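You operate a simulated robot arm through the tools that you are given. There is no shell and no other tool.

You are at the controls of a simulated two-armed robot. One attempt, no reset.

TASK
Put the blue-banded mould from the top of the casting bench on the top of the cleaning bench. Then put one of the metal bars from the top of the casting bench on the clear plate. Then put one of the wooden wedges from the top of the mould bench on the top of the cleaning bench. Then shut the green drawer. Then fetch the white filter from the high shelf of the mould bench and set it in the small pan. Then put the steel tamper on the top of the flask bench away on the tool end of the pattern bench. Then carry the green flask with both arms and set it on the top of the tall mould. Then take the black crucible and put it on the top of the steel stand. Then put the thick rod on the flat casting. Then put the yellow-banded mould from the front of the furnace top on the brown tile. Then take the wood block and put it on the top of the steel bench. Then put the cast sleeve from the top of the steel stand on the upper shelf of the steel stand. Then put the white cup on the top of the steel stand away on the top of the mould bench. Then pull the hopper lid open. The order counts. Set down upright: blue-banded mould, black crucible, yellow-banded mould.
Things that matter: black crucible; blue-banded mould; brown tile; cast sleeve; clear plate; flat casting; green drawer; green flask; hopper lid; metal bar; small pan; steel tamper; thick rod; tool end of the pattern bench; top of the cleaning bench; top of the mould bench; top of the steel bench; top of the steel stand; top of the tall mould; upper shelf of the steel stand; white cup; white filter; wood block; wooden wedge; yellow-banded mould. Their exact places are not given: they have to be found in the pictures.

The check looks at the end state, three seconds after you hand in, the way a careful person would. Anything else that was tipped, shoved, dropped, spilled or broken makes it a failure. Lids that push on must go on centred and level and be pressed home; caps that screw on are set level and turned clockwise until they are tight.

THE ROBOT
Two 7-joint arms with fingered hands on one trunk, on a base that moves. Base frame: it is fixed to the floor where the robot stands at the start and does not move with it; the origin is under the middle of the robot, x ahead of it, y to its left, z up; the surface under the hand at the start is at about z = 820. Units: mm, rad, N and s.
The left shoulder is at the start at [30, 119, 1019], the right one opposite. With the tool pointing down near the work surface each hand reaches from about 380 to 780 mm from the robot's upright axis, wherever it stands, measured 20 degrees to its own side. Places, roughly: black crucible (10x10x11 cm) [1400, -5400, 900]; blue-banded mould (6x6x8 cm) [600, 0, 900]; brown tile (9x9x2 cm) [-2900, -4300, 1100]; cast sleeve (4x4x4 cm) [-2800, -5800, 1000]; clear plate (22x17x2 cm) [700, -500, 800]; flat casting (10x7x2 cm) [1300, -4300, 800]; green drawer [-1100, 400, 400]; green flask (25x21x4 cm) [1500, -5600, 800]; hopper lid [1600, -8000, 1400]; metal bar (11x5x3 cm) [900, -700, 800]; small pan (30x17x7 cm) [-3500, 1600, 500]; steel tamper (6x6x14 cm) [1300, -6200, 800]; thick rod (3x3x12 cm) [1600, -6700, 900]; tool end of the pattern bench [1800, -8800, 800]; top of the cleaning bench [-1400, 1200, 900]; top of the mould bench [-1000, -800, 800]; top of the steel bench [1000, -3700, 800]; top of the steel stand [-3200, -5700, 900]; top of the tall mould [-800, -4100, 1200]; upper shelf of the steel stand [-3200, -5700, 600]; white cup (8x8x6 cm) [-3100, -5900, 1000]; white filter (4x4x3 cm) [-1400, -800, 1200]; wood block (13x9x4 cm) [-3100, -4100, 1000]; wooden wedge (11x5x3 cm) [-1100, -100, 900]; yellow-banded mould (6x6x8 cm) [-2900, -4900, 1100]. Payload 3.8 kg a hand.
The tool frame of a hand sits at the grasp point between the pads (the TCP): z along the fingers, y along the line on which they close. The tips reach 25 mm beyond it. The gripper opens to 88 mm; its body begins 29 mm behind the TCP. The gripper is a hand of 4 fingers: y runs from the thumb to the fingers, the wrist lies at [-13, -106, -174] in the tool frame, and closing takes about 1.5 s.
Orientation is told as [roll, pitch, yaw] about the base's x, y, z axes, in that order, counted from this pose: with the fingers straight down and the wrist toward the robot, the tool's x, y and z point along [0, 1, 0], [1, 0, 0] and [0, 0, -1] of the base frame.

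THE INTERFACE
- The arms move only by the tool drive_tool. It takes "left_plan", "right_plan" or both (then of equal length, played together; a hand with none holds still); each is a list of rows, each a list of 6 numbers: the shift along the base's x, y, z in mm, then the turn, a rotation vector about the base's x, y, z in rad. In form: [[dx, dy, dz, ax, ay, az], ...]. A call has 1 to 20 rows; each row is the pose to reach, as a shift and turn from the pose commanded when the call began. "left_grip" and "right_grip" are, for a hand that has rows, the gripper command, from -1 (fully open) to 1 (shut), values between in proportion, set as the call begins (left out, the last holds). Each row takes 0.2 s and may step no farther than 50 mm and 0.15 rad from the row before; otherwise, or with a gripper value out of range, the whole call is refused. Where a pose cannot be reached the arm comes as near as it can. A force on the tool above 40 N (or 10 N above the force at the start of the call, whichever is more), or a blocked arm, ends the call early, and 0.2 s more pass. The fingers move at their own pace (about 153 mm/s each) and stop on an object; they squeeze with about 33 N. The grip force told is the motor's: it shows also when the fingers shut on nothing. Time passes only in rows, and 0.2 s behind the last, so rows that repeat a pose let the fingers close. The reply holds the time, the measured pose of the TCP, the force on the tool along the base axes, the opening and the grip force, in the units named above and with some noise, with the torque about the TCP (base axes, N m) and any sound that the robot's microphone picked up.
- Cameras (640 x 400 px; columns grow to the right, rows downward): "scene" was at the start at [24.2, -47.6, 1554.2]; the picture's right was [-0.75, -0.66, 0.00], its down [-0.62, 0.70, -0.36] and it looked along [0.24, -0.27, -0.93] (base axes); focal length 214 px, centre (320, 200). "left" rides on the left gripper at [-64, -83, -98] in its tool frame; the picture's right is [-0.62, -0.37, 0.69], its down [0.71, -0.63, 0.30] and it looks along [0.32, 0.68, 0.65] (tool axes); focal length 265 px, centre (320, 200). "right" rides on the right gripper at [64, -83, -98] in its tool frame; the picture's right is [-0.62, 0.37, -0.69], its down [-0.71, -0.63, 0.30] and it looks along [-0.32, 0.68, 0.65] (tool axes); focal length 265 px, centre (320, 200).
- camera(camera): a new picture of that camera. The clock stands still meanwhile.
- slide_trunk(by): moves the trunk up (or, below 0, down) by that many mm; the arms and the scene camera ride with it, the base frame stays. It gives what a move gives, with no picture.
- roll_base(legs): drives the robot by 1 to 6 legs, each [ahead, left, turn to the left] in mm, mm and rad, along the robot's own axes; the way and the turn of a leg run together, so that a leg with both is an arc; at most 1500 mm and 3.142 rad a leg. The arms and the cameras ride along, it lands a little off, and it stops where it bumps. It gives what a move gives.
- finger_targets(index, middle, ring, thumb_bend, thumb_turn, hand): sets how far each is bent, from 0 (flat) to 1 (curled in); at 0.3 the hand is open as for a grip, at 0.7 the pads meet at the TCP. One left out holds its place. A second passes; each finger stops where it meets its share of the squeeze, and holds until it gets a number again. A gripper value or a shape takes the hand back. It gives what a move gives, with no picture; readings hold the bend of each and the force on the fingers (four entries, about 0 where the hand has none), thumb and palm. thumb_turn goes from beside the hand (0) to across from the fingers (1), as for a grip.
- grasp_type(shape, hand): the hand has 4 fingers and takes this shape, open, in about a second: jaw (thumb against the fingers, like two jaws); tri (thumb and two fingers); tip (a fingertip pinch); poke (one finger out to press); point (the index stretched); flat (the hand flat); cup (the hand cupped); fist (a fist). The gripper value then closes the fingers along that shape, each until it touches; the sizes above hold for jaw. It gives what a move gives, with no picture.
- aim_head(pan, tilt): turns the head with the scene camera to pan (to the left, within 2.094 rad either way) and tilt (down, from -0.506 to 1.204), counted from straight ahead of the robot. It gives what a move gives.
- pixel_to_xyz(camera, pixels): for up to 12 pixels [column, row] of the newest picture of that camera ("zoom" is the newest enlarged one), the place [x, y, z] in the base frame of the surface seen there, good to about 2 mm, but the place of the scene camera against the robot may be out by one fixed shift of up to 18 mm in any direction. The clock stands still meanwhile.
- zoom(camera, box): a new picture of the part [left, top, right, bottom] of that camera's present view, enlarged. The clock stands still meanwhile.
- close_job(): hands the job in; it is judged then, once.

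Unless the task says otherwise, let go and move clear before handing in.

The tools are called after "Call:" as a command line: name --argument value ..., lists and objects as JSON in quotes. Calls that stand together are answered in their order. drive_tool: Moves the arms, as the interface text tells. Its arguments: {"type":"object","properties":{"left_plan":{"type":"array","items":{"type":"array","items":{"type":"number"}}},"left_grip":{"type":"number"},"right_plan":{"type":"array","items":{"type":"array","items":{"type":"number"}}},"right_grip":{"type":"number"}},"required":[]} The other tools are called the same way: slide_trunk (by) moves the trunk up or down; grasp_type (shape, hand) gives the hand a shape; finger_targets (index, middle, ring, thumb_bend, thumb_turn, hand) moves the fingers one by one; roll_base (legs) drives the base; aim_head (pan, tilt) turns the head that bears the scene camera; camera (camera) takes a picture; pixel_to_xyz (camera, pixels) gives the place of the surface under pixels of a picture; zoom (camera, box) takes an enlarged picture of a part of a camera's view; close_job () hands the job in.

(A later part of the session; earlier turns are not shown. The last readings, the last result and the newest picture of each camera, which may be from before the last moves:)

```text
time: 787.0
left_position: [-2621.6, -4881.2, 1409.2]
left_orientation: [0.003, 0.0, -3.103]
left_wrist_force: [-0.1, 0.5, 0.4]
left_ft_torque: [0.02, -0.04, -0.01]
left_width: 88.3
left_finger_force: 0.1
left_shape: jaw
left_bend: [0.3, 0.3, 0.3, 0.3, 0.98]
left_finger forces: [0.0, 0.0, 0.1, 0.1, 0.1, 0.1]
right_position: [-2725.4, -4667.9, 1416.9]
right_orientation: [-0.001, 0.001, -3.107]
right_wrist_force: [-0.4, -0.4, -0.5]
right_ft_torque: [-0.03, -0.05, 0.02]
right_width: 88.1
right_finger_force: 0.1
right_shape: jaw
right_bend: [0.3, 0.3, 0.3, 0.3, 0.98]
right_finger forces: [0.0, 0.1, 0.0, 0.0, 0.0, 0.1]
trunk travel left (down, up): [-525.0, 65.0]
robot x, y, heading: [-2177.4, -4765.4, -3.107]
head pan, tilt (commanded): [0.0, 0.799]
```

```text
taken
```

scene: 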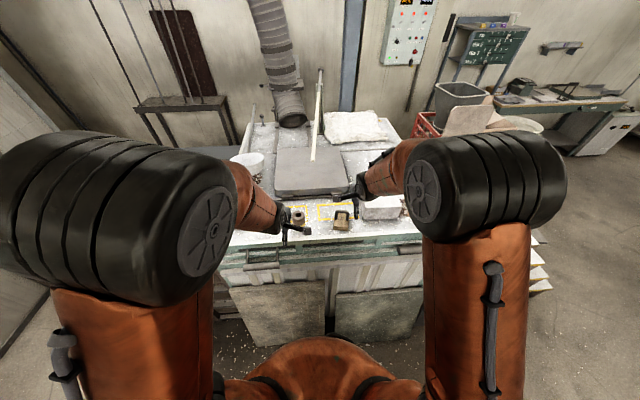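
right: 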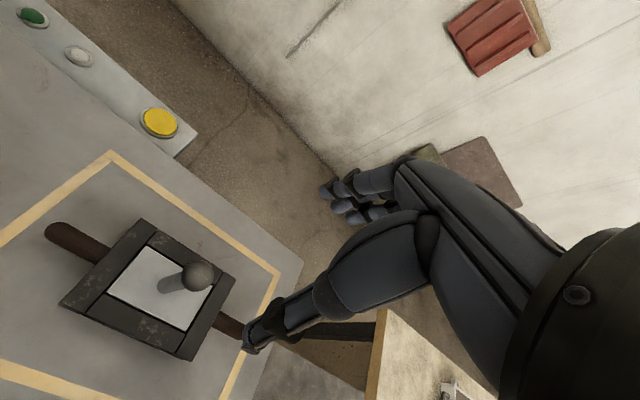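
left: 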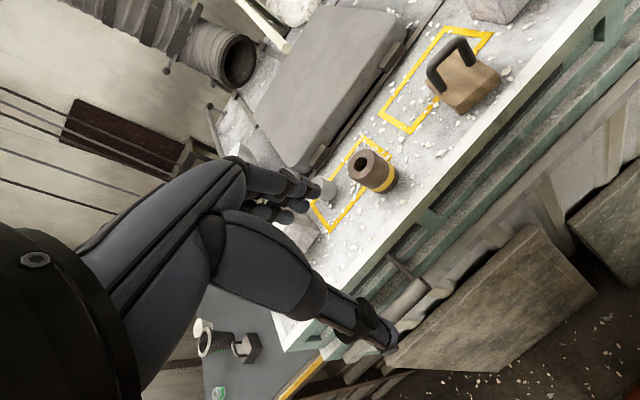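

Measuring the mould from the left camera ((358,163) rim).

Call:
zoom --camera "left" --box '[300, 110, 440, 220]'

Call:
pixel_to_xyz --camera "left" --pixels '[[349, 165], [369, 158], [357, 152], [363, 173], [390, 185], [400, 200], [330, 190], [430, 140], [560, 320], [500, 370]]'

```text
3.64 times, centred on (370, 165) of left
```

zoom: 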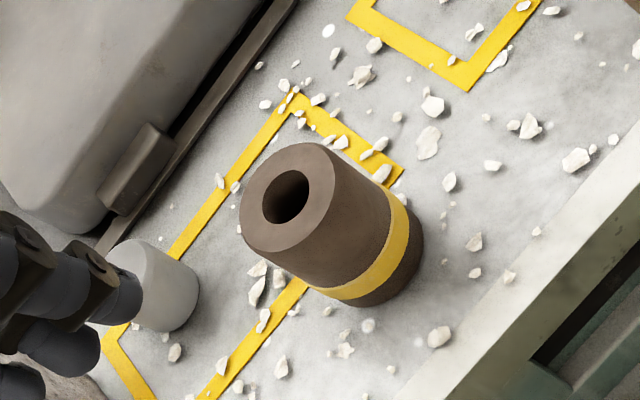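

```text
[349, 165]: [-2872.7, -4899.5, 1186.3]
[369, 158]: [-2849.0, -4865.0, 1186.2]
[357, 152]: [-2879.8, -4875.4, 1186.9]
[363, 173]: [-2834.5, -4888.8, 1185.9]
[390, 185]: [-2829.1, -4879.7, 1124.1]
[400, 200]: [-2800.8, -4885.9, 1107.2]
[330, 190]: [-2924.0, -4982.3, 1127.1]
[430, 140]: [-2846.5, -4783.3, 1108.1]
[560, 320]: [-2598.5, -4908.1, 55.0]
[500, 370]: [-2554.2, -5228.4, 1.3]
```

Mould centre ≈(-2858,-4882), top 1186. Moving the left hand over it and descending partway.

Call:
drive_tool --left_plan '[[-45, 0, 0, 0, 0, 0], [-90, 0, 0, 0, 0, 0], [-135, 0, -10, 0, 0, 0], [-180, -1, -25, 0, 0, 0], [-220, -1, -50, 0, 0, 0], [-240, -1, -90, 0, 0, 0], [-240, -1, -130, 0, 0, 0], [-240, -1, -170, 0, 0, 0]]' --left_grip -1

Call:
camera --camera "left"

```text
time: 788.8
left_position: [-2864.7, -4882.0, 1236.9]
left_orientation: [0.001, 0.004, -3.104]
left_wrist_force: [0.4, -0.6, -0.2]
left_ft_torque: [0.0, 0.02, 0.03]
left_width: 87.8
left_finger_force: 0.1
left_shape: jaw
left_bend: [0.3, 0.3, 0.3, 0.3, 0.98]
left_finger forces: [0.0, 0.0, 0.1, 0.0, 0.0, 0.1]
right_position: [-2726.8, -4669.4, 1415.9]
right_orientation: [0.0, 0.0, -3.107]
right_wrist_force: [0.3, -0.1, 0.1]
right_ft_torque: [-0.03, -0.01, 0.01]
right_width: 88.1
right_finger_force: 0.1
right_shape: jaw
right_bend: [0.3, 0.3, 0.3, 0.3, 0.98]
right_finger forces: [0.1, 0.0, 0.1, 0.0, 0.0, 0.0]
trunk travel left (down, up): [-525.0, 65.0]
robot x, y, heading: [-2177.0, -4763.0, -3.108]
head pan, tilt (commanded): [0.0, 0.799]
```

```text
taken
```

left: 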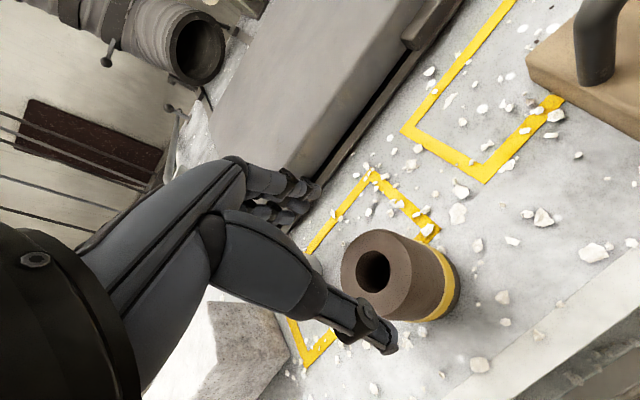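

Call:
pixel_to_xyz --camera "left" --pixels '[[345, 262], [408, 278], [378, 233], [380, 316], [395, 245], [358, 300]]'

```text
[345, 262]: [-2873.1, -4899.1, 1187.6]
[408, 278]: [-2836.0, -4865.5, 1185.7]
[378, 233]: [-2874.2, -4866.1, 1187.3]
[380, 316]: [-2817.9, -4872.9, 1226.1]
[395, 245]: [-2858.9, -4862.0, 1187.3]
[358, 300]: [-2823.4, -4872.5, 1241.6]
```

Centre (-2855,-4882). Adjusting by +6 mm and descending to z≈1161, then closing.

Call:
drive_tool --left_plan '[[6, 2, -20, 0, 0, 0], [6, 2, -45, 0, 0, 0], [6, 2, -65, 0, 0, 0], [6, 2, -75, 0, 0, 0]]'

Call:
drive_tool --left_plan '[[0, 0, 0, 0, 0, 0], [0, 0, 0, 0, 0, 0], [0, 0, 0, 0, 0, 0], [0, 0, 0, 0, 0, 0], [0, 0, 0, 0, 0, 0], [0, 0, 0, 0, 0, 0], [0, 0, 0, 0, 0, 0], [0, 0, 0, 0, 0, 0]]' --left_grip 1

Call:
camera --camera "left"

```text
time: 789.8
left_position: [-2856.2, -4878.2, 1163.5]
left_orientation: [0.002, 0.002, -3.103]
left_wrist_force: [0.5, -0.3, 2.1]
left_ft_torque: [-0.02, -0.01, -0.01]
left_width: 88.0
left_finger_force: 0.1
left_shape: jaw
left_bend: [0.3, 0.3, 0.3, 0.3, 0.98]
left_finger forces: [0.0, 0.0, 0.0, 0.0, 1.1, 0.0]
right_position: [-2725.7, -4668.6, 1416.2]
right_orientation: [-0.001, -0.001, -3.107]
right_wrist_force: [0.1, -0.6, 0.7]
right_ft_torque: [-0.01, 0.02, 0.02]
right_width: 87.9
right_finger_force: 0.1
right_shape: jaw
right_bend: [0.3, 0.3, 0.3, 0.3, 0.98]
right_finger forces: [0.0, 0.1, 0.0, 0.0, 0.1, 0.1]
trunk travel left (down, up): [-525.0, 65.0]
robot x, y, heading: [-2171.1, -4761.7, -3.108]
head pan, tilt (commanded): [0.0, 0.799]
```

```text
time: 791.6
left_position: [-2855.8, -4878.1, 1163.0]
left_orientation: [0.003, 0.0, -3.105]
left_wrist_force: [-2.0, 2.0, 9.1]
left_ft_torque: [0.01, 0.41, -0.04]
left_width: 62.6
left_finger_force: 32.5
left_shape: jaw
left_bend: [0.74, 0.41, 0.41, 0.48, 0.98]
left_finger forces: [18.9, 11.8, 4.7, 0.1, 31.8, 0.1]
right_position: [-2725.6, -4668.1, 1415.6]
right_orientation: [0.001, 0.0, -3.106]
right_wrist_force: [-0.5, -0.1, -0.6]
right_ft_torque: [-0.03, 0.0, -0.02]
right_width: 87.6
right_finger_force: 0.0
right_shape: jaw
right_bend: [0.3, 0.3, 0.3, 0.3, 0.98]
right_finger forces: [0.0, 0.1, 0.1, 0.0, 0.0, 0.1]
trunk travel left (down, up): [-525.0, 65.0]
robot x, y, heading: [-2175.5, -4764.6, -3.102]
head pan, tilt (commanded): [0.0, 0.799]
```

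```text
taken
```

left: 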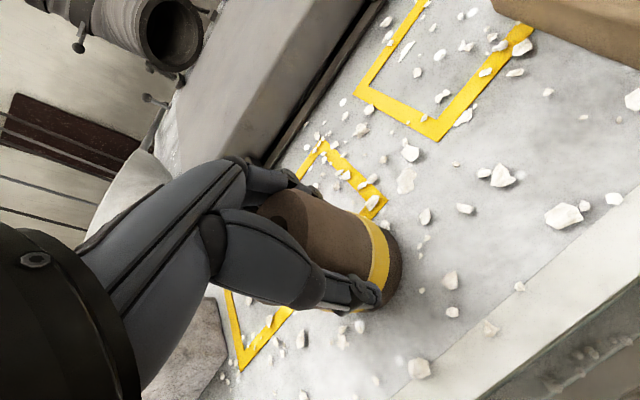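

Gripped (index 19, middle 12, ring 5, thumb 32 N). Lifting.

Call:
drive_tool --left_plan '[[0, 0, 10, 0, 0, 0], [0, 0, 35, 0, 0, 0], [0, 0, 75, 0, 0, 0], [0, 0, 115, 0, 0, 0], [0, 0, 155, 0, 0, 0]]'

Call:
camera --camera "left"

```text
time: 792.8
left_position: [-2856.0, -4880.8, 1318.0]
left_orientation: [0.004, 0.003, -3.103]
left_wrist_force: [0.8, 0.0, -2.7]
left_ft_torque: [-0.02, 0.01, -0.01]
left_width: 61.9
left_finger_force: 32.9
left_shape: jaw
left_bend: [0.74, 0.42, 0.42, 0.48, 0.98]
left_finger forces: [17.5, 10.7, 4.4, 0.0, 31.0, 0.0]
right_position: [-2725.4, -4670.3, 1416.1]
right_orientation: [-0.001, -0.001, -3.108]
right_wrist_force: [-0.1, 0.0, -0.1]
right_ft_torque: [0.03, -0.03, 0.02]
right_width: 87.9
right_finger_force: 0.1
right_shape: jaw
right_bend: [0.3, 0.3, 0.3, 0.3, 0.98]
right_finger forces: [0.1, 0.0, 0.0, 0.1, 0.1, 0.0]
trunk travel left (down, up): [-525.0, 65.0]
robot x, y, heading: [-2180.6, -4763.3, -3.104]
head pan, tilt (commanded): [0.0, 0.799]
```

```text
taken
```

left: 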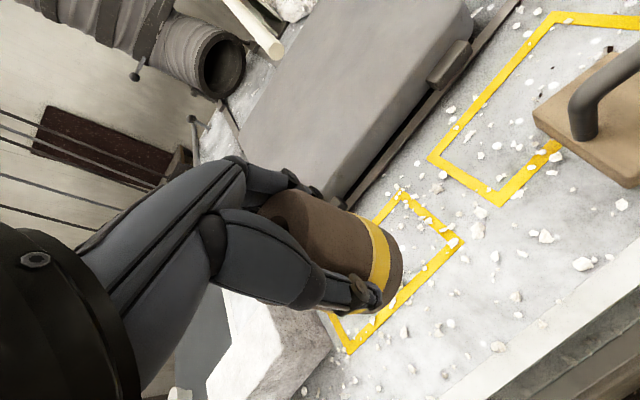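

The mould is held straight. Moving right along the furnace to find the brown tile.

Call:
roll_base --legs '[[-60, -400, 0]]'

Call:
aim_head --pan 0.0 --tilt 0.7

Call:
camera --camera "scene"

Call:
zoom --camera "scene" --box '[220, 120, 480, 280]'

```text
time: 795.3
left_position: [-2810.7, -4478.3, 1316.5]
left_orientation: [0.002, 0.003, -3.098]
left_wrist_force: [0.2, 0.2, -3.2]
left_ft_torque: [0.02, 0.01, 0.02]
left_width: 62.2
left_finger_force: 33.0
left_shape: jaw
left_bend: [0.74, 0.42, 0.42, 0.48, 0.98]
left_finger forces: [17.5, 10.6, 4.5, 0.0, 30.9, 0.0]
right_position: [-2679.8, -4269.0, 1414.9]
right_orientation: [-0.001, 0.0, -3.102]
right_wrist_force: [0.6, -0.5, -0.4]
right_ft_torque: [0.02, -0.01, 0.01]
right_width: 88.0
right_finger_force: 0.1
right_shape: jaw
right_bend: [0.3, 0.3, 0.3, 0.3, 0.98]
right_finger forces: [0.0, 0.0, 0.0, 0.1, 0.1, 0.0]
trunk travel left (down, up): [-525.0, 65.0]
robot x, y, heading: [-2132.8, -4356.4, -3.1]
head pan, tilt (commanded): [0.0, 0.799]
```

```text
time: 796.0
left_position: [-2810.5, -4478.3, 1316.8]
left_orientation: [0.004, 0.005, -3.098]
left_wrist_force: [0.1, -0.7, -1.5]
left_ft_torque: [-0.01, -0.01, 0.01]
left_width: 61.8
left_finger_force: 33.0
left_shape: jaw
left_bend: [0.74, 0.42, 0.42, 0.48, 0.98]
left_finger forces: [17.5, 10.6, 4.4, 0.0, 30.9, 0.0]
right_position: [-2680.4, -4267.3, 1415.4]
right_orientation: [-0.001, -0.002, -3.103]
right_wrist_force: [0.4, -0.4, -0.5]
right_ft_torque: [-0.02, 0.0, -0.02]
right_width: 87.8
right_finger_force: 0.1
right_shape: jaw
right_bend: [0.3, 0.3, 0.3, 0.3, 0.98]
right_finger forces: [0.0, 0.1, 0.0, 0.0, 0.0, 0.0]
trunk travel left (down, up): [-525.0, 65.0]
robot x, y, heading: [-2131.1, -4359.6, -3.098]
head pan, tilt (commanded): [0.0, 0.7]
```

```text
taken
```

scene: 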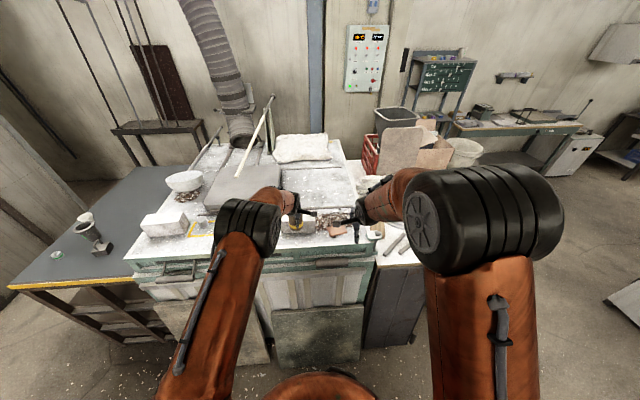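

```text
2.46 times, centred on (350, 200) of scene
```

zoom: 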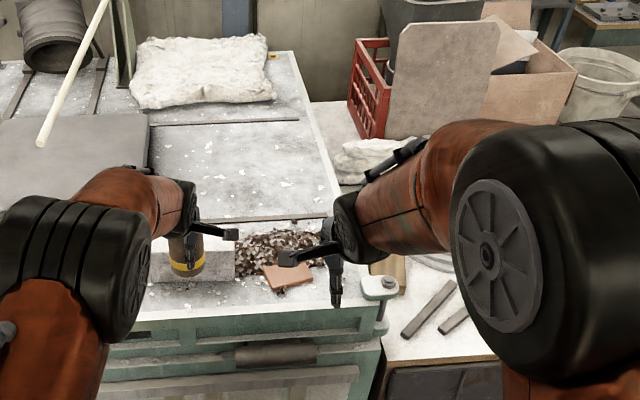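

A brown tile lies at zoom (287,276) near the furnace's right front. Measuring.

Call:
zoom --camera "scene" --box '[300, 200, 400, 260]'

Call:
camera --camera "right"

Call:
camera --camera "left"

```text
6.40 times, centred on (350, 230) of scene
```

zoom: 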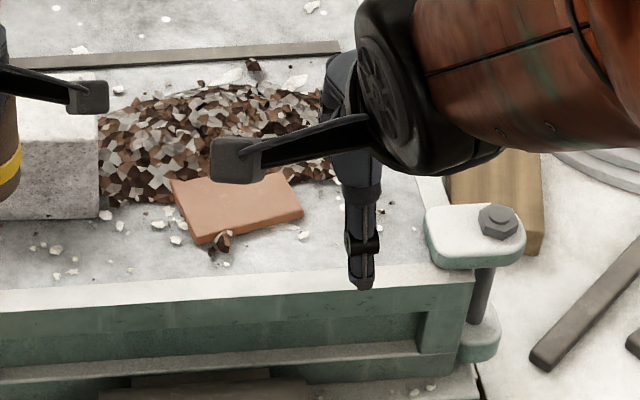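

```text
taken
```

right: 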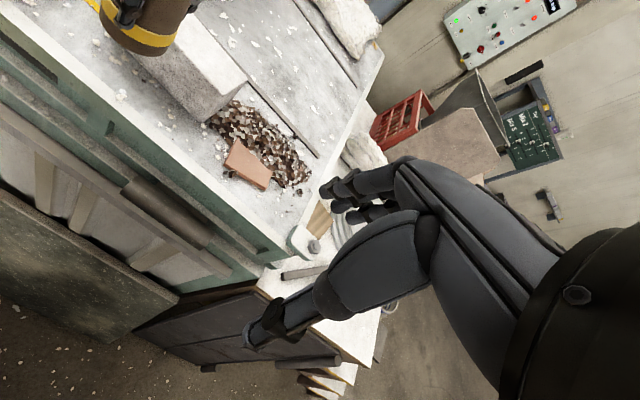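

```text
taken
```

left: 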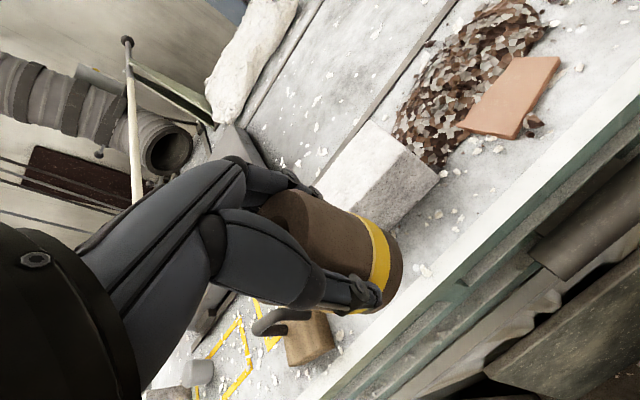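

Call:
pixel_to_xyz --camera "left" --pixels '[[522, 60], [556, 62], [512, 132], [464, 122], [515, 95], [535, 75], [490, 110], [540, 130], [440, 160], [480, 60]]'

Call:
zoom --camera "left" --box '[440, 30, 600, 160]'

Call:
pixel_to_xyz --camera "right" --pixels '[[240, 142], [270, 168], [262, 188], [226, 162], [250, 165]]'

```text
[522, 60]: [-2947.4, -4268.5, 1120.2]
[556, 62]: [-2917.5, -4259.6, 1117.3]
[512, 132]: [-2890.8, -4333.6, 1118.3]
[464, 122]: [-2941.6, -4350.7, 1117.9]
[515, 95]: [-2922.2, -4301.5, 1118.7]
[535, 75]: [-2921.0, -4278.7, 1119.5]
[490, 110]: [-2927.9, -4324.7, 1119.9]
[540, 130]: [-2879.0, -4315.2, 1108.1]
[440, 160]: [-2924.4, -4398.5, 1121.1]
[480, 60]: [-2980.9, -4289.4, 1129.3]
```

```text
3.08 times, centred on (520, 95) of left
```

zoom: 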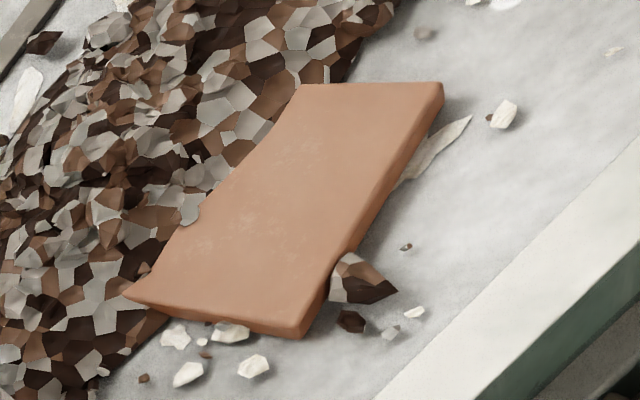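

```text
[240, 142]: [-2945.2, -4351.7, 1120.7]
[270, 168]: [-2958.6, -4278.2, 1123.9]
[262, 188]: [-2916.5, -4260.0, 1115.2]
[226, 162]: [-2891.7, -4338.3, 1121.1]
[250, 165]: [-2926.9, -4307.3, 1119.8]
```

Call:
zoom --camera "right" --box '[190, 100, 330, 210]'

Call:
pixel_to_xyz --camera "zoom" --pixels '[[238, 150], [350, 260], [365, 300], [170, 235], [160, 260], [300, 210], [260, 240], [330, 280], [200, 200], [345, 220], [245, 130], [380, 270]]'

```text
3.64 times, centred on (260, 155) of right
```

zoom: 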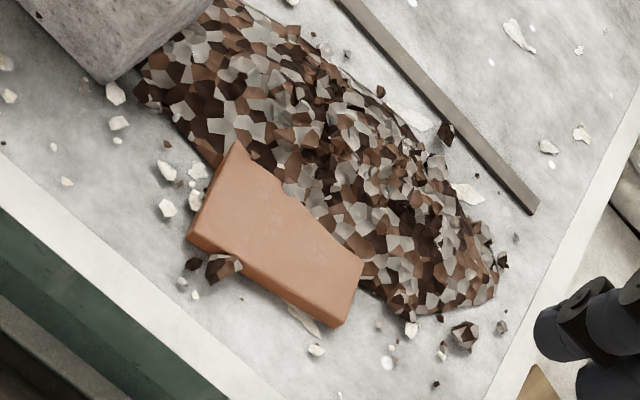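

```text
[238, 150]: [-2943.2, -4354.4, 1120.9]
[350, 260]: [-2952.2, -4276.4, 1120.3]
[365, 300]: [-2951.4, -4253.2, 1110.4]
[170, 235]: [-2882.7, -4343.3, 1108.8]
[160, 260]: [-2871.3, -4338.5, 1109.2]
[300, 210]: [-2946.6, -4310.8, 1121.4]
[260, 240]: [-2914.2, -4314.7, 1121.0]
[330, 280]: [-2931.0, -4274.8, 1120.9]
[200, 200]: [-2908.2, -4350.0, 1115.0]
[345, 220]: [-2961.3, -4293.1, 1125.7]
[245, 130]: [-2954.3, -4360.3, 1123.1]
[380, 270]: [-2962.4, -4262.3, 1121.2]
```

Only a ~46 mm wide strip of the tile is bare (rest under gravel); its middle is ≈(-2926,-4305), z≈1120.5. Checking exactly where the mould sits relative to my hand.

Call:
pixel_to_xyz --camera "right" --pixels '[[105, 35], [125, 50], [150, 55], [175, 45], [110, 10], [150, 20], [190, 5]]'

Call:
pixel_to_xyz --camera "left" --pixels '[[390, 250], [400, 270], [385, 300], [360, 225], [330, 205], [345, 235], [375, 240], [395, 290]]'

```text
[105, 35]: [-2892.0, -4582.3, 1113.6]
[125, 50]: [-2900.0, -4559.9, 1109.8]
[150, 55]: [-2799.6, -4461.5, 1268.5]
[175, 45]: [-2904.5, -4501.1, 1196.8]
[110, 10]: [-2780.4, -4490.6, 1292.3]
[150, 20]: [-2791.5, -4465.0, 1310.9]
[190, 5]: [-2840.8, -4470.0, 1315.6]
```

```text
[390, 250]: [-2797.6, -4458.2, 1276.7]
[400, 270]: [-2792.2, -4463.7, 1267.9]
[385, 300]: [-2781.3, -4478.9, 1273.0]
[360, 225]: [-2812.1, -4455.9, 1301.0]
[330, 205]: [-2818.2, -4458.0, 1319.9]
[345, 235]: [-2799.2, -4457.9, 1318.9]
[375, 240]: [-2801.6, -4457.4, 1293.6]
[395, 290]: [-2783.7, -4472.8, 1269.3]
```

Call:
pixel_to_xyz --camera "left" --pixels '[[470, 80], [450, 60], [430, 110], [450, 100], [490, 40], [465, 50], [440, 80], [500, 20], [420, 90], [410, 130]]'

```text
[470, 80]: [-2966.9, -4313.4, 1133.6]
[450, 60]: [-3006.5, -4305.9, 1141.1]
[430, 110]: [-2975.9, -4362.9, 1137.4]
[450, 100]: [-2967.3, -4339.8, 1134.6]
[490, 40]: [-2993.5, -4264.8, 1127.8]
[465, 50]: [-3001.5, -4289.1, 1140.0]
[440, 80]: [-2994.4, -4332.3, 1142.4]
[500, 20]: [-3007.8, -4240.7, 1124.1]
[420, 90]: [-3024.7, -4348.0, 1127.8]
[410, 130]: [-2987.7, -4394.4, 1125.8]
```

Robot needs to be closer. Moving the base forward-right so the left hand reaches the tile comfortably.

Call:
roll_base --legs '[[100, -150, 0]]'

Call:
drive_tool --left_plan '[[0, 10, 0, 0, 0, 0], [0, 20, 0, 0, 0, 0]]'

Call:
camera --camera "left"

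```text
time: 797.5
left_position: [-2914.5, -4337.0, 1316.2]
left_orientation: [0.004, 0.001, -3.095]
left_wrist_force: [-0.1, 0.2, -1.7]
left_ft_torque: [0.03, 0.0, -0.02]
left_width: 62.2
left_finger_force: 33.1
left_shape: jaw
left_bend: [0.74, 0.42, 0.42, 0.48, 0.98]
left_finger forces: [17.5, 10.7, 4.4, 0.0, 31.0, 0.0]
right_position: [-2783.4, -4126.1, 1416.4]
right_orientation: [-0.003, 0.001, -3.102]
right_wrist_force: [0.6, -1.2, 0.0]
right_ft_torque: [-0.02, -0.03, 0.01]
right_width: 87.8
right_finger_force: 0.0
right_shape: jaw
right_bend: [0.3, 0.3, 0.3, 0.3, 0.98]
right_finger forces: [0.1, 0.0, 0.1, 0.0, 0.0, 0.0]
trunk travel left (down, up): [-525.0, 65.0]
robot x, y, heading: [-2235.9, -4213.6, -3.099]
head pan, tilt (commanded): [0.0, 0.7]
```

```text
time: 798.1
left_position: [-2914.8, -4315.8, 1316.6]
left_orientation: [0.003, 0.003, -3.095]
left_wrist_force: [-0.5, 0.2, -1.9]
left_ft_torque: [0.02, 0.01, 0.04]
left_width: 62.0
left_finger_force: 32.7
left_shape: jaw
left_bend: [0.74, 0.42, 0.42, 0.48, 0.98]
left_finger forces: [17.5, 10.6, 4.5, 0.0, 30.9, 0.0]
right_position: [-2783.7, -4124.7, 1415.5]
right_orientation: [-0.001, -0.001, -3.099]
right_wrist_force: [0.4, 0.1, -0.4]
right_ft_torque: [-0.02, -0.01, 0.0]
right_width: 87.6
right_finger_force: 0.1
right_shape: jaw
right_bend: [0.3, 0.3, 0.3, 0.3, 0.98]
right_finger forces: [0.1, 0.0, 0.0, 0.0, 0.0, 0.2]
trunk travel left (down, up): [-525.0, 65.0]
robot x, y, heading: [-2234.1, -4214.3, -3.101]
head pan, tilt (commanded): [0.0, 0.7]
```

```text
taken
```

left: 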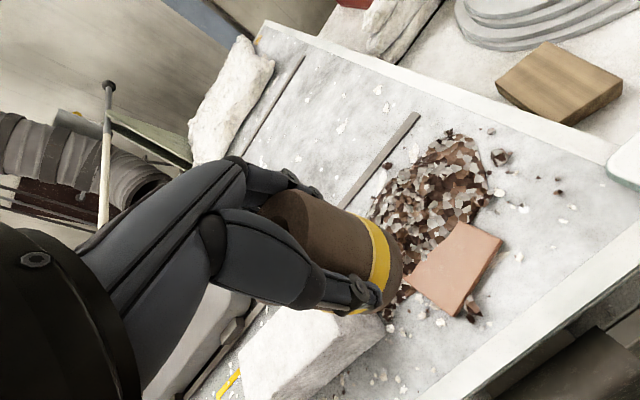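

Good view of the tile. Re-measuring its visible corners.

Call:
pixel_to_xyz --camera "left" --pixels '[[463, 226], [500, 240], [462, 310], [412, 285], [458, 268], [437, 250], [482, 275], [440, 297], [415, 300]]'

Call:
zoom --camera "left" --box '[370, 200, 530, 340]'

```text
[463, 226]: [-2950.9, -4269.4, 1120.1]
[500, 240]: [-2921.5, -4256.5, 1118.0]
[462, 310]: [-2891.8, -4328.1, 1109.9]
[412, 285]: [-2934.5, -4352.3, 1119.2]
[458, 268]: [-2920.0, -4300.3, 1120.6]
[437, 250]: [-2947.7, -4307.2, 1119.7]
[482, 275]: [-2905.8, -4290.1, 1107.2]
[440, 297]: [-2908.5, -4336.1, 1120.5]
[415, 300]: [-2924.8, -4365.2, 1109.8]
```

```text
2.86 times, centred on (450, 270) of left
```

zoom: 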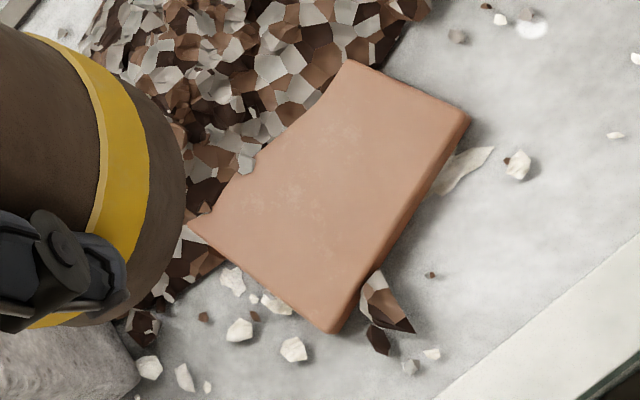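

Call:
pixel_to_xyz --camera "zoom" --pixels '[[350, 68], [458, 118], [330, 318], [200, 222], [330, 200], [395, 225], [265, 150], [300, 230], [360, 130]]'

```text
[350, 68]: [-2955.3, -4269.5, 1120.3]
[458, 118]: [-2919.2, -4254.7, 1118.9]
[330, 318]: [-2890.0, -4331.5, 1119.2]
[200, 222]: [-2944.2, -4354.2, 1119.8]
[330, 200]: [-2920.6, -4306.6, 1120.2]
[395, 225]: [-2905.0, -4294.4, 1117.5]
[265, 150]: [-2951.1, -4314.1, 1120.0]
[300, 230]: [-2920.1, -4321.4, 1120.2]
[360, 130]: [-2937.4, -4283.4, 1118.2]
```

Best centre for the mould: ≈(-2926,-4310), where ~53 mm of tile is bare. Moving over and lowering.

Call:
drive_tool --left_plan '[[-6, 5, -20, 0, 0, 0], [-12, 10, -50, 0, 0, 0], [-12, 10, -85, 0, 0, 0], [-12, 10, -110, 0, 0, 0], [-12, 10, -125, 0, 0, 0]]'

Call:
camera --camera "left"

Call:
zoom --camera "scene" --box '[240, 150, 400, 270]'

```text
time: 799.3
left_position: [-2926.9, -4305.4, 1190.5]
left_orientation: [0.004, 0.003, -3.096]
left_wrist_force: [0.4, -0.6, -1.6]
left_ft_torque: [0.05, 0.01, -0.01]
left_width: 61.8
left_finger_force: 33.0
left_shape: jaw
left_bend: [0.74, 0.42, 0.42, 0.48, 0.98]
left_finger forces: [17.5, 10.5, 4.6, 0.0, 30.7, 0.0]
right_position: [-2784.3, -4123.6, 1416.3]
right_orientation: [0.001, 0.0, -3.101]
right_wrist_force: [0.2, 0.4, 0.2]
right_ft_torque: [-0.01, 0.0, 0.04]
right_width: 87.8
right_finger_force: 0.0
right_shape: jaw
right_bend: [0.3, 0.3, 0.3, 0.3, 0.98]
right_finger forces: [0.0, 0.1, 0.0, 0.0, 0.1, 0.1]
trunk travel left (down, up): [-525.0, 65.0]
robot x, y, heading: [-2240.8, -4213.6, -3.104]
head pan, tilt (commanded): [0.0, 0.7]
```

```text
taken
```

left: 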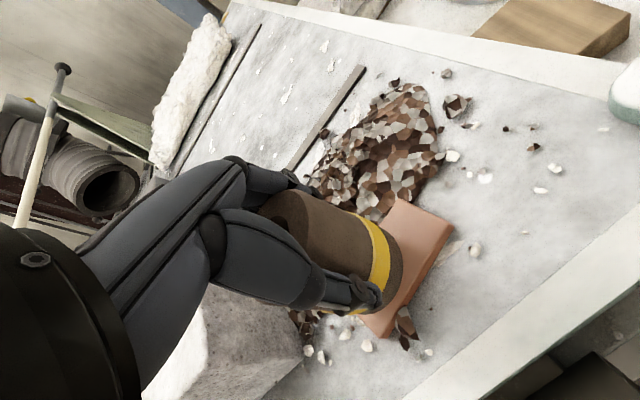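

```text
3.33 times, centred on (320, 210) of scene
```

zoom: 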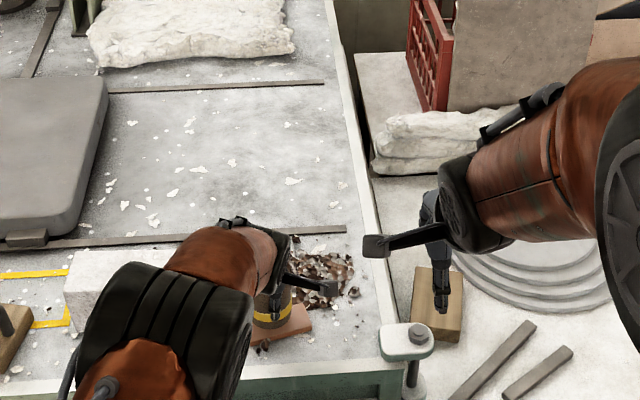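

Over the tile. Lowering in small steps to contact.

Call:
drive_tool --left_plan '[[0, 0, -5, 0, 0, 0], [0, 0, -9, 0, 0, 0], [0, 0, -12, 0, 0, 0]]'

Call:
drive_tool --left_plan '[[0, 0, -1.5, 0, 0, 0], [0, 0, -3, 0, 0, 0]]'

Call:
camera --camera "left"

```text
time: 800.1
left_position: [-2927.7, -4304.3, 1178.9]
left_orientation: [0.002, 0.004, -3.096]
left_wrist_force: [-0.4, -0.5, -3.0]
left_ft_torque: [0.03, -0.01, 0.05]
left_width: 62.0
left_finger_force: 33.0
left_shape: jaw
left_bend: [0.74, 0.42, 0.42, 0.48, 0.98]
left_finger forces: [17.5, 10.5, 4.5, 0.0, 30.6, 0.0]
right_position: [-2785.4, -4124.4, 1416.2]
right_orientation: [0.001, -0.001, -3.101]
right_wrist_force: [-0.7, 1.1, -0.6]
right_ft_torque: [0.0, -0.01, -0.02]
right_width: 87.7
right_finger_force: 0.1
right_shape: jaw
right_bend: [0.3, 0.3, 0.3, 0.3, 0.98]
right_finger forces: [0.0, 0.0, 0.0, 0.0, 0.0, 0.0]
trunk travel left (down, up): [-525.0, 65.0]
robot x, y, heading: [-2236.6, -4217.0, -3.101]
head pan, tilt (commanded): [0.0, 0.7]
```

```text
time: 800.7
left_position: [-2928.3, -4305.3, 1176.3]
left_orientation: [0.003, 0.002, -3.097]
left_wrist_force: [-0.1, 0.3, -3.6]
left_ft_torque: [0.0, 0.0, 0.02]
left_width: 62.0
left_finger_force: 32.3
left_shape: jaw
left_bend: [0.74, 0.42, 0.42, 0.48, 0.98]
left_finger forces: [17.6, 10.5, 4.4, 0.0, 30.5, 0.0]
right_position: [-2786.3, -4123.6, 1416.1]
right_orientation: [0.0, 0.0, -3.101]
right_wrist_force: [-0.4, 0.2, 0.4]
right_ft_torque: [-0.01, 0.0, 0.0]
right_width: 87.9
right_finger_force: 0.1
right_shape: jaw
right_bend: [0.3, 0.3, 0.3, 0.3, 0.98]
right_finger forces: [0.0, 0.1, 0.0, 0.0, 0.0, 0.1]
trunk travel left (down, up): [-525.0, 65.0]
robot x, y, heading: [-2236.4, -4212.0, -3.101]
head pan, tilt (commanded): [0.0, 0.7]
```

```text
taken
```

left: 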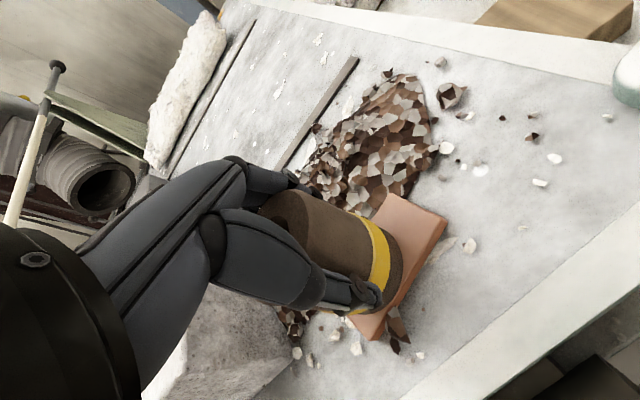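

Call:
drive_tool --left_plan '[[0, 0, -1, 0, 0, 0], [0, 0, -2, 0, 0, 0]]'

Call:
drive_tool --left_plan '[[0, 0, -1, 0, 0, 0], [0, 0, -2, 0, 0, 0]]'

```text
time: 801.3
left_position: [-2927.3, -4306.1, 1174.7]
left_orientation: [0.004, 0.004, -3.096]
left_wrist_force: [1.0, 0.5, 0.1]
left_ft_torque: [0.02, 0.05, -0.02]
left_width: 61.8
left_finger_force: 33.4
left_shape: jaw
left_bend: [0.74, 0.42, 0.42, 0.48, 0.98]
left_finger forces: [17.6, 10.7, 4.6, 0.0, 31.0, 0.0]
right_position: [-2785.0, -4123.6, 1416.4]
right_orientation: [0.0, 0.001, -3.101]
right_wrist_force: [-0.3, -0.2, -0.5]
right_ft_torque: [0.0, 0.01, -0.02]
right_width: 87.9
right_finger_force: 0.1
right_shape: jaw
right_bend: [0.3, 0.3, 0.3, 0.3, 0.98]
right_finger forces: [0.0, 0.0, 0.1, 0.1, 0.0, 0.0]
trunk travel left (down, up): [-525.0, 65.0]
robot x, y, heading: [-2236.3, -4212.2, -3.102]
head pan, tilt (commanded): [0.0, 0.7]
```

```text
time: 801.9
left_position: [-2928.0, -4305.2, 1175.2]
left_orientation: [0.004, 0.0, -3.096]
left_wrist_force: [1.0, 0.9, 6.3]
left_ft_torque: [-0.03, 0.19, 0.01]
left_width: 61.7
left_finger_force: 33.2
left_shape: jaw
left_bend: [0.74, 0.42, 0.42, 0.48, 0.98]
left_finger forces: [17.7, 10.8, 4.7, 0.0, 32.3, 0.1]
right_position: [-2783.4, -4124.3, 1416.0]
right_orientation: [0.0, -0.001, -3.101]
right_wrist_force: [-0.1, 0.7, -0.4]
right_ft_torque: [0.02, 0.01, -0.04]
right_width: 87.9
right_finger_force: 0.1
right_shape: jaw
right_bend: [0.3, 0.3, 0.3, 0.3, 0.98]
right_finger forces: [0.1, 0.0, 0.0, 0.0, 0.0, 0.1]
trunk travel left (down, up): [-525.0, 65.0]
robot x, y, heading: [-2234.8, -4217.9, -3.102]
head pan, tilt (commanded): [0.0, 0.7]
```

Contact at the expected height (tile level). Opening partway and checking.

Call:
drive_tool --left_plan '[[0, 0, 1, 0, 0, 0], [0, 0, 1, 0, 0, 0], [0, 0, 1, 0, 0, 0], [0, 0, 1, 0, 0, 0], [0, 0, 1, 0, 0, 0]]' --left_grip -0.85

Call:
camera --camera "left"

```text
time: 803.1
left_position: [-2926.4, -4305.6, 1172.9]
left_orientation: [0.003, 0.003, -3.096]
left_wrist_force: [0.1, 0.6, 0.1]
left_ft_torque: [0.0, -0.01, -0.01]
left_width: 81.5
left_finger_force: 0.1
left_shape: jaw
left_bend: [0.31, 0.31, 0.3, 0.32, 0.98]
left_finger forces: [0.0, 0.1, 0.1, 0.0, 0.4, 0.0]
right_position: [-2785.1, -4125.3, 1415.0]
right_orientation: [0.0, 0.002, -3.102]
right_wrist_force: [-0.3, 0.3, 0.0]
right_ft_torque: [0.04, 0.02, 0.0]
right_width: 87.6
right_finger_force: 0.1
right_shape: jaw
right_bend: [0.3, 0.3, 0.3, 0.3, 0.98]
right_finger forces: [0.1, 0.0, 0.0, 0.0, 0.1, 0.0]
trunk travel left (down, up): [-525.0, 65.0]
robot x, y, heading: [-2238.6, -4215.1, -3.098]
head pan, tilt (commanded): [0.0, 0.7]
```

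```text
taken
```

left: 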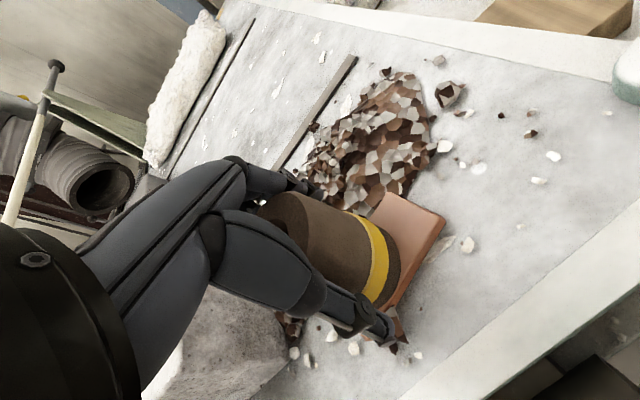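

Thumb has a faint touch; shifting 4 mm toward me, then lifting straight up.

Call:
drive_tool --left_plan '[[4, 0, 0, 0, 0, 0], [4, 0, 12, 0, 0, 0], [4, 0, 35, 0, 0, 0], [4, 0, 75, 0, 0, 0], [4, 0, 120, 0, 0, 0], [4, 0, 160, 0, 0, 0]]'

Call:
camera --camera "left"

```text
time: 804.5
left_position: [-2922.0, -4306.4, 1333.3]
left_orientation: [0.006, 0.003, -3.096]
left_wrist_force: [0.1, 0.1, 0.0]
left_ft_torque: [0.02, -0.02, 0.03]
left_width: 81.1
left_finger_force: 0.1
left_shape: jaw
left_bend: [0.31, 0.31, 0.3, 0.32, 0.98]
left_finger forces: [0.1, 0.0, 0.0, 0.1, 0.0, 0.0]
right_position: [-2784.7, -4124.2, 1415.0]
right_orientation: [-0.001, 0.001, -3.101]
right_wrist_force: [0.8, -0.9, 0.1]
right_ft_torque: [0.02, -0.01, 0.0]
right_width: 88.0
right_finger_force: 0.0
right_shape: jaw
right_bend: [0.3, 0.3, 0.3, 0.3, 0.98]
right_finger forces: [0.0, 0.0, 0.0, 0.0, 0.1, 0.0]
trunk travel left (down, up): [-525.0, 65.0]
robot x, y, heading: [-2230.6, -4215.1, -3.096]
head pan, tilt (commanded): [0.0, 0.7]
```

```text
taken
```

left: 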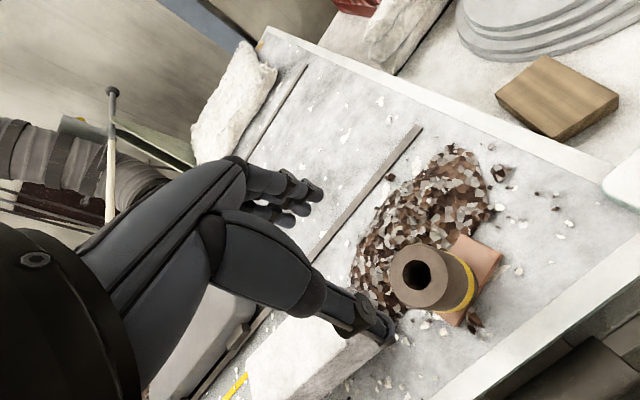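

The mould stands on the tile. Checking that its rim is level.

Call:
pixel_to_xyz --camera "left" --pixels '[[395, 275], [445, 275], [418, 252], [425, 302], [445, 240], [590, 60], [555, 95], [550, 128], [610, 100], [500, 95], [545, 60]]'

```text
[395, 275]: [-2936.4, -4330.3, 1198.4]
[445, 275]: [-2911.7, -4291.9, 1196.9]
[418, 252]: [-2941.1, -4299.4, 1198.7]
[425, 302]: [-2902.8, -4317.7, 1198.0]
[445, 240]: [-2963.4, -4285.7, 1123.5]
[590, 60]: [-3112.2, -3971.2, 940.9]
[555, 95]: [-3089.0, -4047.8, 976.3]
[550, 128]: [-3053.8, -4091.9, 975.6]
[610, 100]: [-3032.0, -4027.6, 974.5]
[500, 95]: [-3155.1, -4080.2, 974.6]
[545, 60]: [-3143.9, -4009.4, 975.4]
```

The rim is level. Next: the wood block (top z≈975) on the adjoining table at ≈(-3096,-4052). Looking at the floor and table edge there.

Call:
aim_head --pan -0.45 --tilt 0.85

Call:
camera --camera "scene"

```text
time: 805.4
left_position: [-2922.2, -4305.4, 1332.9]
left_orientation: [0.003, 0.005, -3.097]
left_wrist_force: [0.0, -0.2, 0.5]
left_ft_torque: [0.02, 0.01, 0.0]
left_width: 81.2
left_finger_force: 0.0
left_shape: jaw
left_bend: [0.31, 0.31, 0.3, 0.32, 0.98]
left_finger forces: [0.1, 0.0, 0.0, 0.0, 0.1, 0.0]
right_position: [-2785.9, -4123.6, 1416.1]
right_orientation: [-0.001, 0.001, -3.102]
right_wrist_force: [-0.2, -0.5, -0.1]
right_ft_torque: [-0.01, 0.02, 0.02]
right_width: 87.8
right_finger_force: 0.1
right_shape: jaw
right_bend: [0.3, 0.3, 0.3, 0.3, 0.98]
right_finger forces: [0.1, 0.0, 0.0, 0.0, 0.1, 0.1]
trunk travel left (down, up): [-525.0, 65.0]
robot x, y, heading: [-2236.2, -4217.6, -3.097]
head pan, tilt (commanded): [-0.45, 0.85]
```

```text
taken
```

scene: 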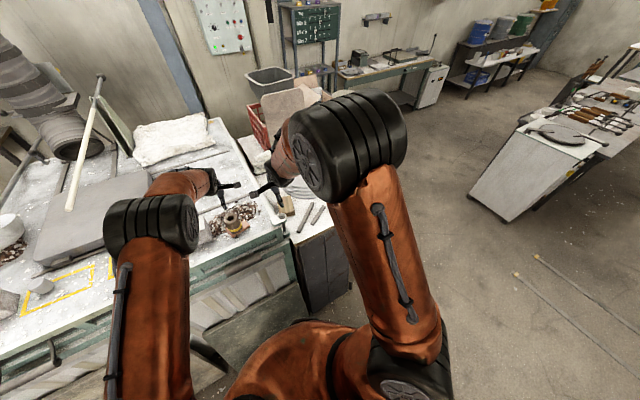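

Call:
pixel_to_xyz --camera "scene" --pixels '[[320, 262], [345, 245], [300, 245], [333, 228], [315, 310], [345, 290], [308, 215], [288, 205], [420, 250], [400, 200], [440, 300], [300, 220]]'

Call:
zoom --camera "scene" --box '[220, 160, 420, 330]'

```text
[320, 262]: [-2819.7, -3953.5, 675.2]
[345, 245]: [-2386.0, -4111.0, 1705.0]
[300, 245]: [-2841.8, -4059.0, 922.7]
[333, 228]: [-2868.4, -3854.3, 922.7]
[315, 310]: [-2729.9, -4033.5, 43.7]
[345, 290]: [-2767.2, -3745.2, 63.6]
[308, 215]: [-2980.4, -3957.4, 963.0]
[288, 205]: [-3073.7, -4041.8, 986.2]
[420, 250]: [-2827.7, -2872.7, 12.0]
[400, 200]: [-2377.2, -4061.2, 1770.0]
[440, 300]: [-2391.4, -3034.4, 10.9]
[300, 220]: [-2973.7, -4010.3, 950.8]
```

```text
2.35 times, centred on (320, 245) of scene
```

zoom: 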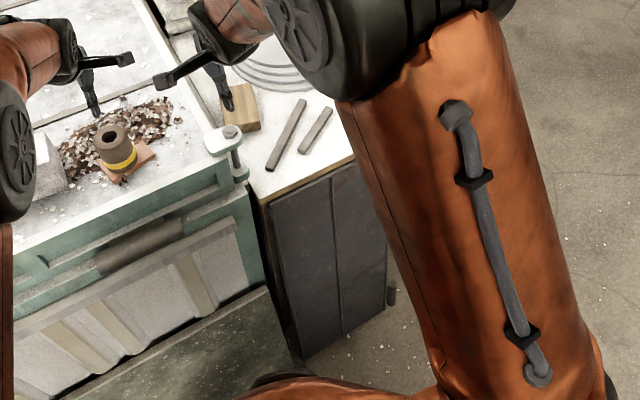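

Call:
pixel_to_xyz --camera "zoom" --pixels '[[285, 340], [270, 295], [200, 370], [120, 380], [240, 350], [300, 350], [380, 305], [240, 120], [225, 95], [255, 100]]'

```text
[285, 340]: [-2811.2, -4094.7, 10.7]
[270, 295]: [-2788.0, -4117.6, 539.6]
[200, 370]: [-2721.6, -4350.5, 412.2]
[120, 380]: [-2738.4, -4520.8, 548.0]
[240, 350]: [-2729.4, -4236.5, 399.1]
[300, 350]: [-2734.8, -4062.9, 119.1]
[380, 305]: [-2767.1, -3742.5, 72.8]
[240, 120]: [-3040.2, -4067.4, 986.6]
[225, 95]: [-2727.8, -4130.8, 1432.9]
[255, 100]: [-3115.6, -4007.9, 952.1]
```

I'll take the block with the left hand from further right (robot ≈(-2430,-3870)), gripping it along its length with a wide-open hand. Repositioning.

Call:
roll_base --legs '[[-60, -350, 0], [240, 0, 0]]'

Call:
camera --camera "left"

Call:
aim_head --pan 0.2 --tilt 0.9

Call:
camera --camera "scene"

```text
time: 809.1
left_position: [-3114.8, -3965.1, 1334.3]
left_orientation: [0.003, 0.003, -3.091]
left_wrist_force: [-0.3, -0.6, -0.5]
left_ft_torque: [-0.02, 0.01, -0.01]
left_width: 81.1
left_finger_force: 0.1
left_shape: jaw
left_bend: [0.31, 0.31, 0.3, 0.32, 0.98]
left_finger forces: [0.0, 0.0, 0.0, 0.0, 0.0, 0.0]
right_position: [-2978.2, -3781.2, 1415.6]
right_orientation: [0.001, -0.001, -3.091]
right_wrist_force: [-0.6, 0.1, 0.2]
right_ft_torque: [-0.04, 0.0, 0.02]
right_width: 88.3
right_finger_force: 0.1
right_shape: jaw
right_bend: [0.3, 0.3, 0.3, 0.3, 0.98]
right_finger forces: [0.0, 0.0, 0.1, 0.1, 0.0, 0.0]
trunk travel left (down, up): [-525.0, 65.0]
robot x, y, heading: [-2433.9, -3867.1, -3.088]
head pan, tilt (commanded): [-0.45, 0.85]
```

```text
taken
```

left: 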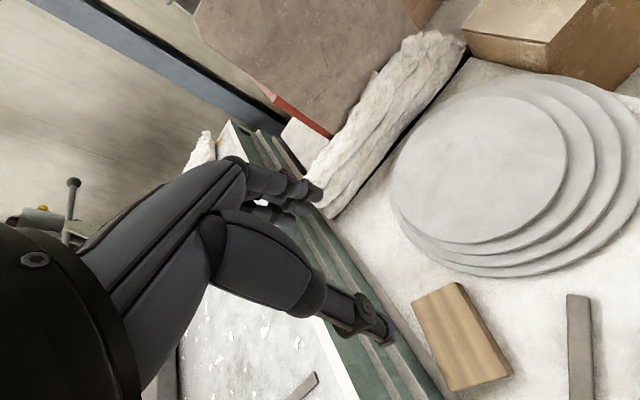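

```text
time: 810.1
left_position: [-3115.3, -3965.8, 1333.6]
left_orientation: [0.004, 0.004, -3.089]
left_wrist_force: [0.2, 0.7, -0.6]
left_ft_torque: [-0.03, 0.0, -0.01]
left_width: 81.3
left_finger_force: 0.0
left_shape: jaw
left_bend: [0.31, 0.31, 0.3, 0.32, 0.98]
left_finger forces: [0.0, 0.0, 0.0, 0.0, 0.0, 0.0]
right_position: [-2979.6, -3782.5, 1416.2]
right_orientation: [-0.001, 0.0, -3.093]
right_wrist_force: [-0.1, -0.7, 0.7]
right_ft_torque: [-0.02, 0.02, 0.02]
right_width: 88.0
right_finger_force: 0.0
right_shape: jaw
right_bend: [0.3, 0.3, 0.3, 0.3, 0.98]
right_finger forces: [0.0, 0.1, 0.0, 0.0, 0.1, 0.0]
trunk travel left (down, up): [-525.0, 65.0]
robot x, y, heading: [-2432.6, -3873.7, -3.09]
head pan, tilt (commanded): [0.201, 0.901]
```

```text
taken
```

scene: 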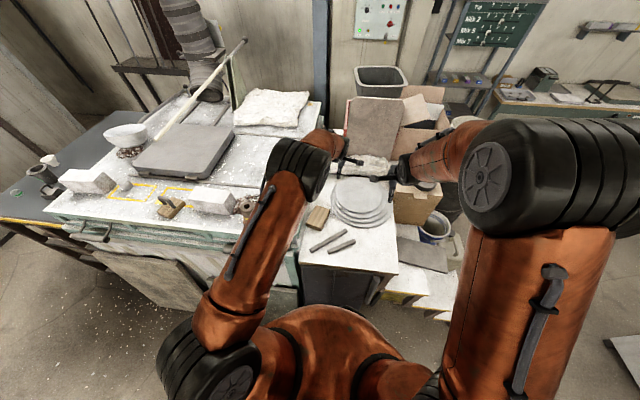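

Measuring the block corners and its neighbours from the left camera.

Call:
pixel_to_xyz --camera "left" --pixels '[[414, 302], [457, 285], [505, 368], [457, 388], [462, 335], [510, 372], [570, 300], [590, 370], [430, 370], [480, 290]]'

Call:
slide_trunk --by -200

Call:
camera --camera "left"

```text
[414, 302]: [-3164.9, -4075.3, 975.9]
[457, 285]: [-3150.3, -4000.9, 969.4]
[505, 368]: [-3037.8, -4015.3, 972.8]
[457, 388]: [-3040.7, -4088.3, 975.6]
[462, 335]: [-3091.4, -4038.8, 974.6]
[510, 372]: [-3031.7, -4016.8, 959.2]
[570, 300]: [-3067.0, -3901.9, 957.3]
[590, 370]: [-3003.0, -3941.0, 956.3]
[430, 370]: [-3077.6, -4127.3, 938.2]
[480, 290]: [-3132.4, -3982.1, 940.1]
```

```text
time: 812.3
left_position: [-3115.0, -3966.0, 1133.8]
left_orientation: [0.004, 0.004, -3.09]
left_wrist_force: [-0.2, 0.7, 0.6]
left_ft_torque: [-0.01, 0.0, 0.03]
left_width: 81.2
left_finger_force: 0.1
left_shape: jaw
left_bend: [0.31, 0.31, 0.3, 0.32, 0.98]
left_finger forces: [0.0, 0.0, 0.0, 0.1, 0.1, 0.1]
right_position: [-2980.6, -3782.1, 1216.9]
right_orientation: [0.001, -0.002, -3.093]
right_wrist_force: [0.6, 0.5, -0.7]
right_ft_torque: [0.01, -0.01, -0.01]
right_width: 87.8
right_finger_force: 0.1
right_shape: jaw
right_bend: [0.3, 0.3, 0.3, 0.3, 0.98]
right_finger forces: [0.0, 0.0, 0.1, 0.1, 0.0, 0.1]
trunk travel left (down, up): [-325.0, 265.0]
robot x, y, heading: [-2431.5, -3869.2, -3.096]
head pan, tilt (commanded): [0.201, 0.901]
```

```text
taken
```

left: 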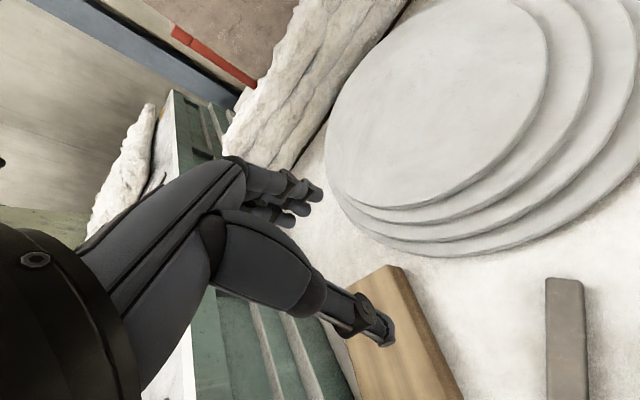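

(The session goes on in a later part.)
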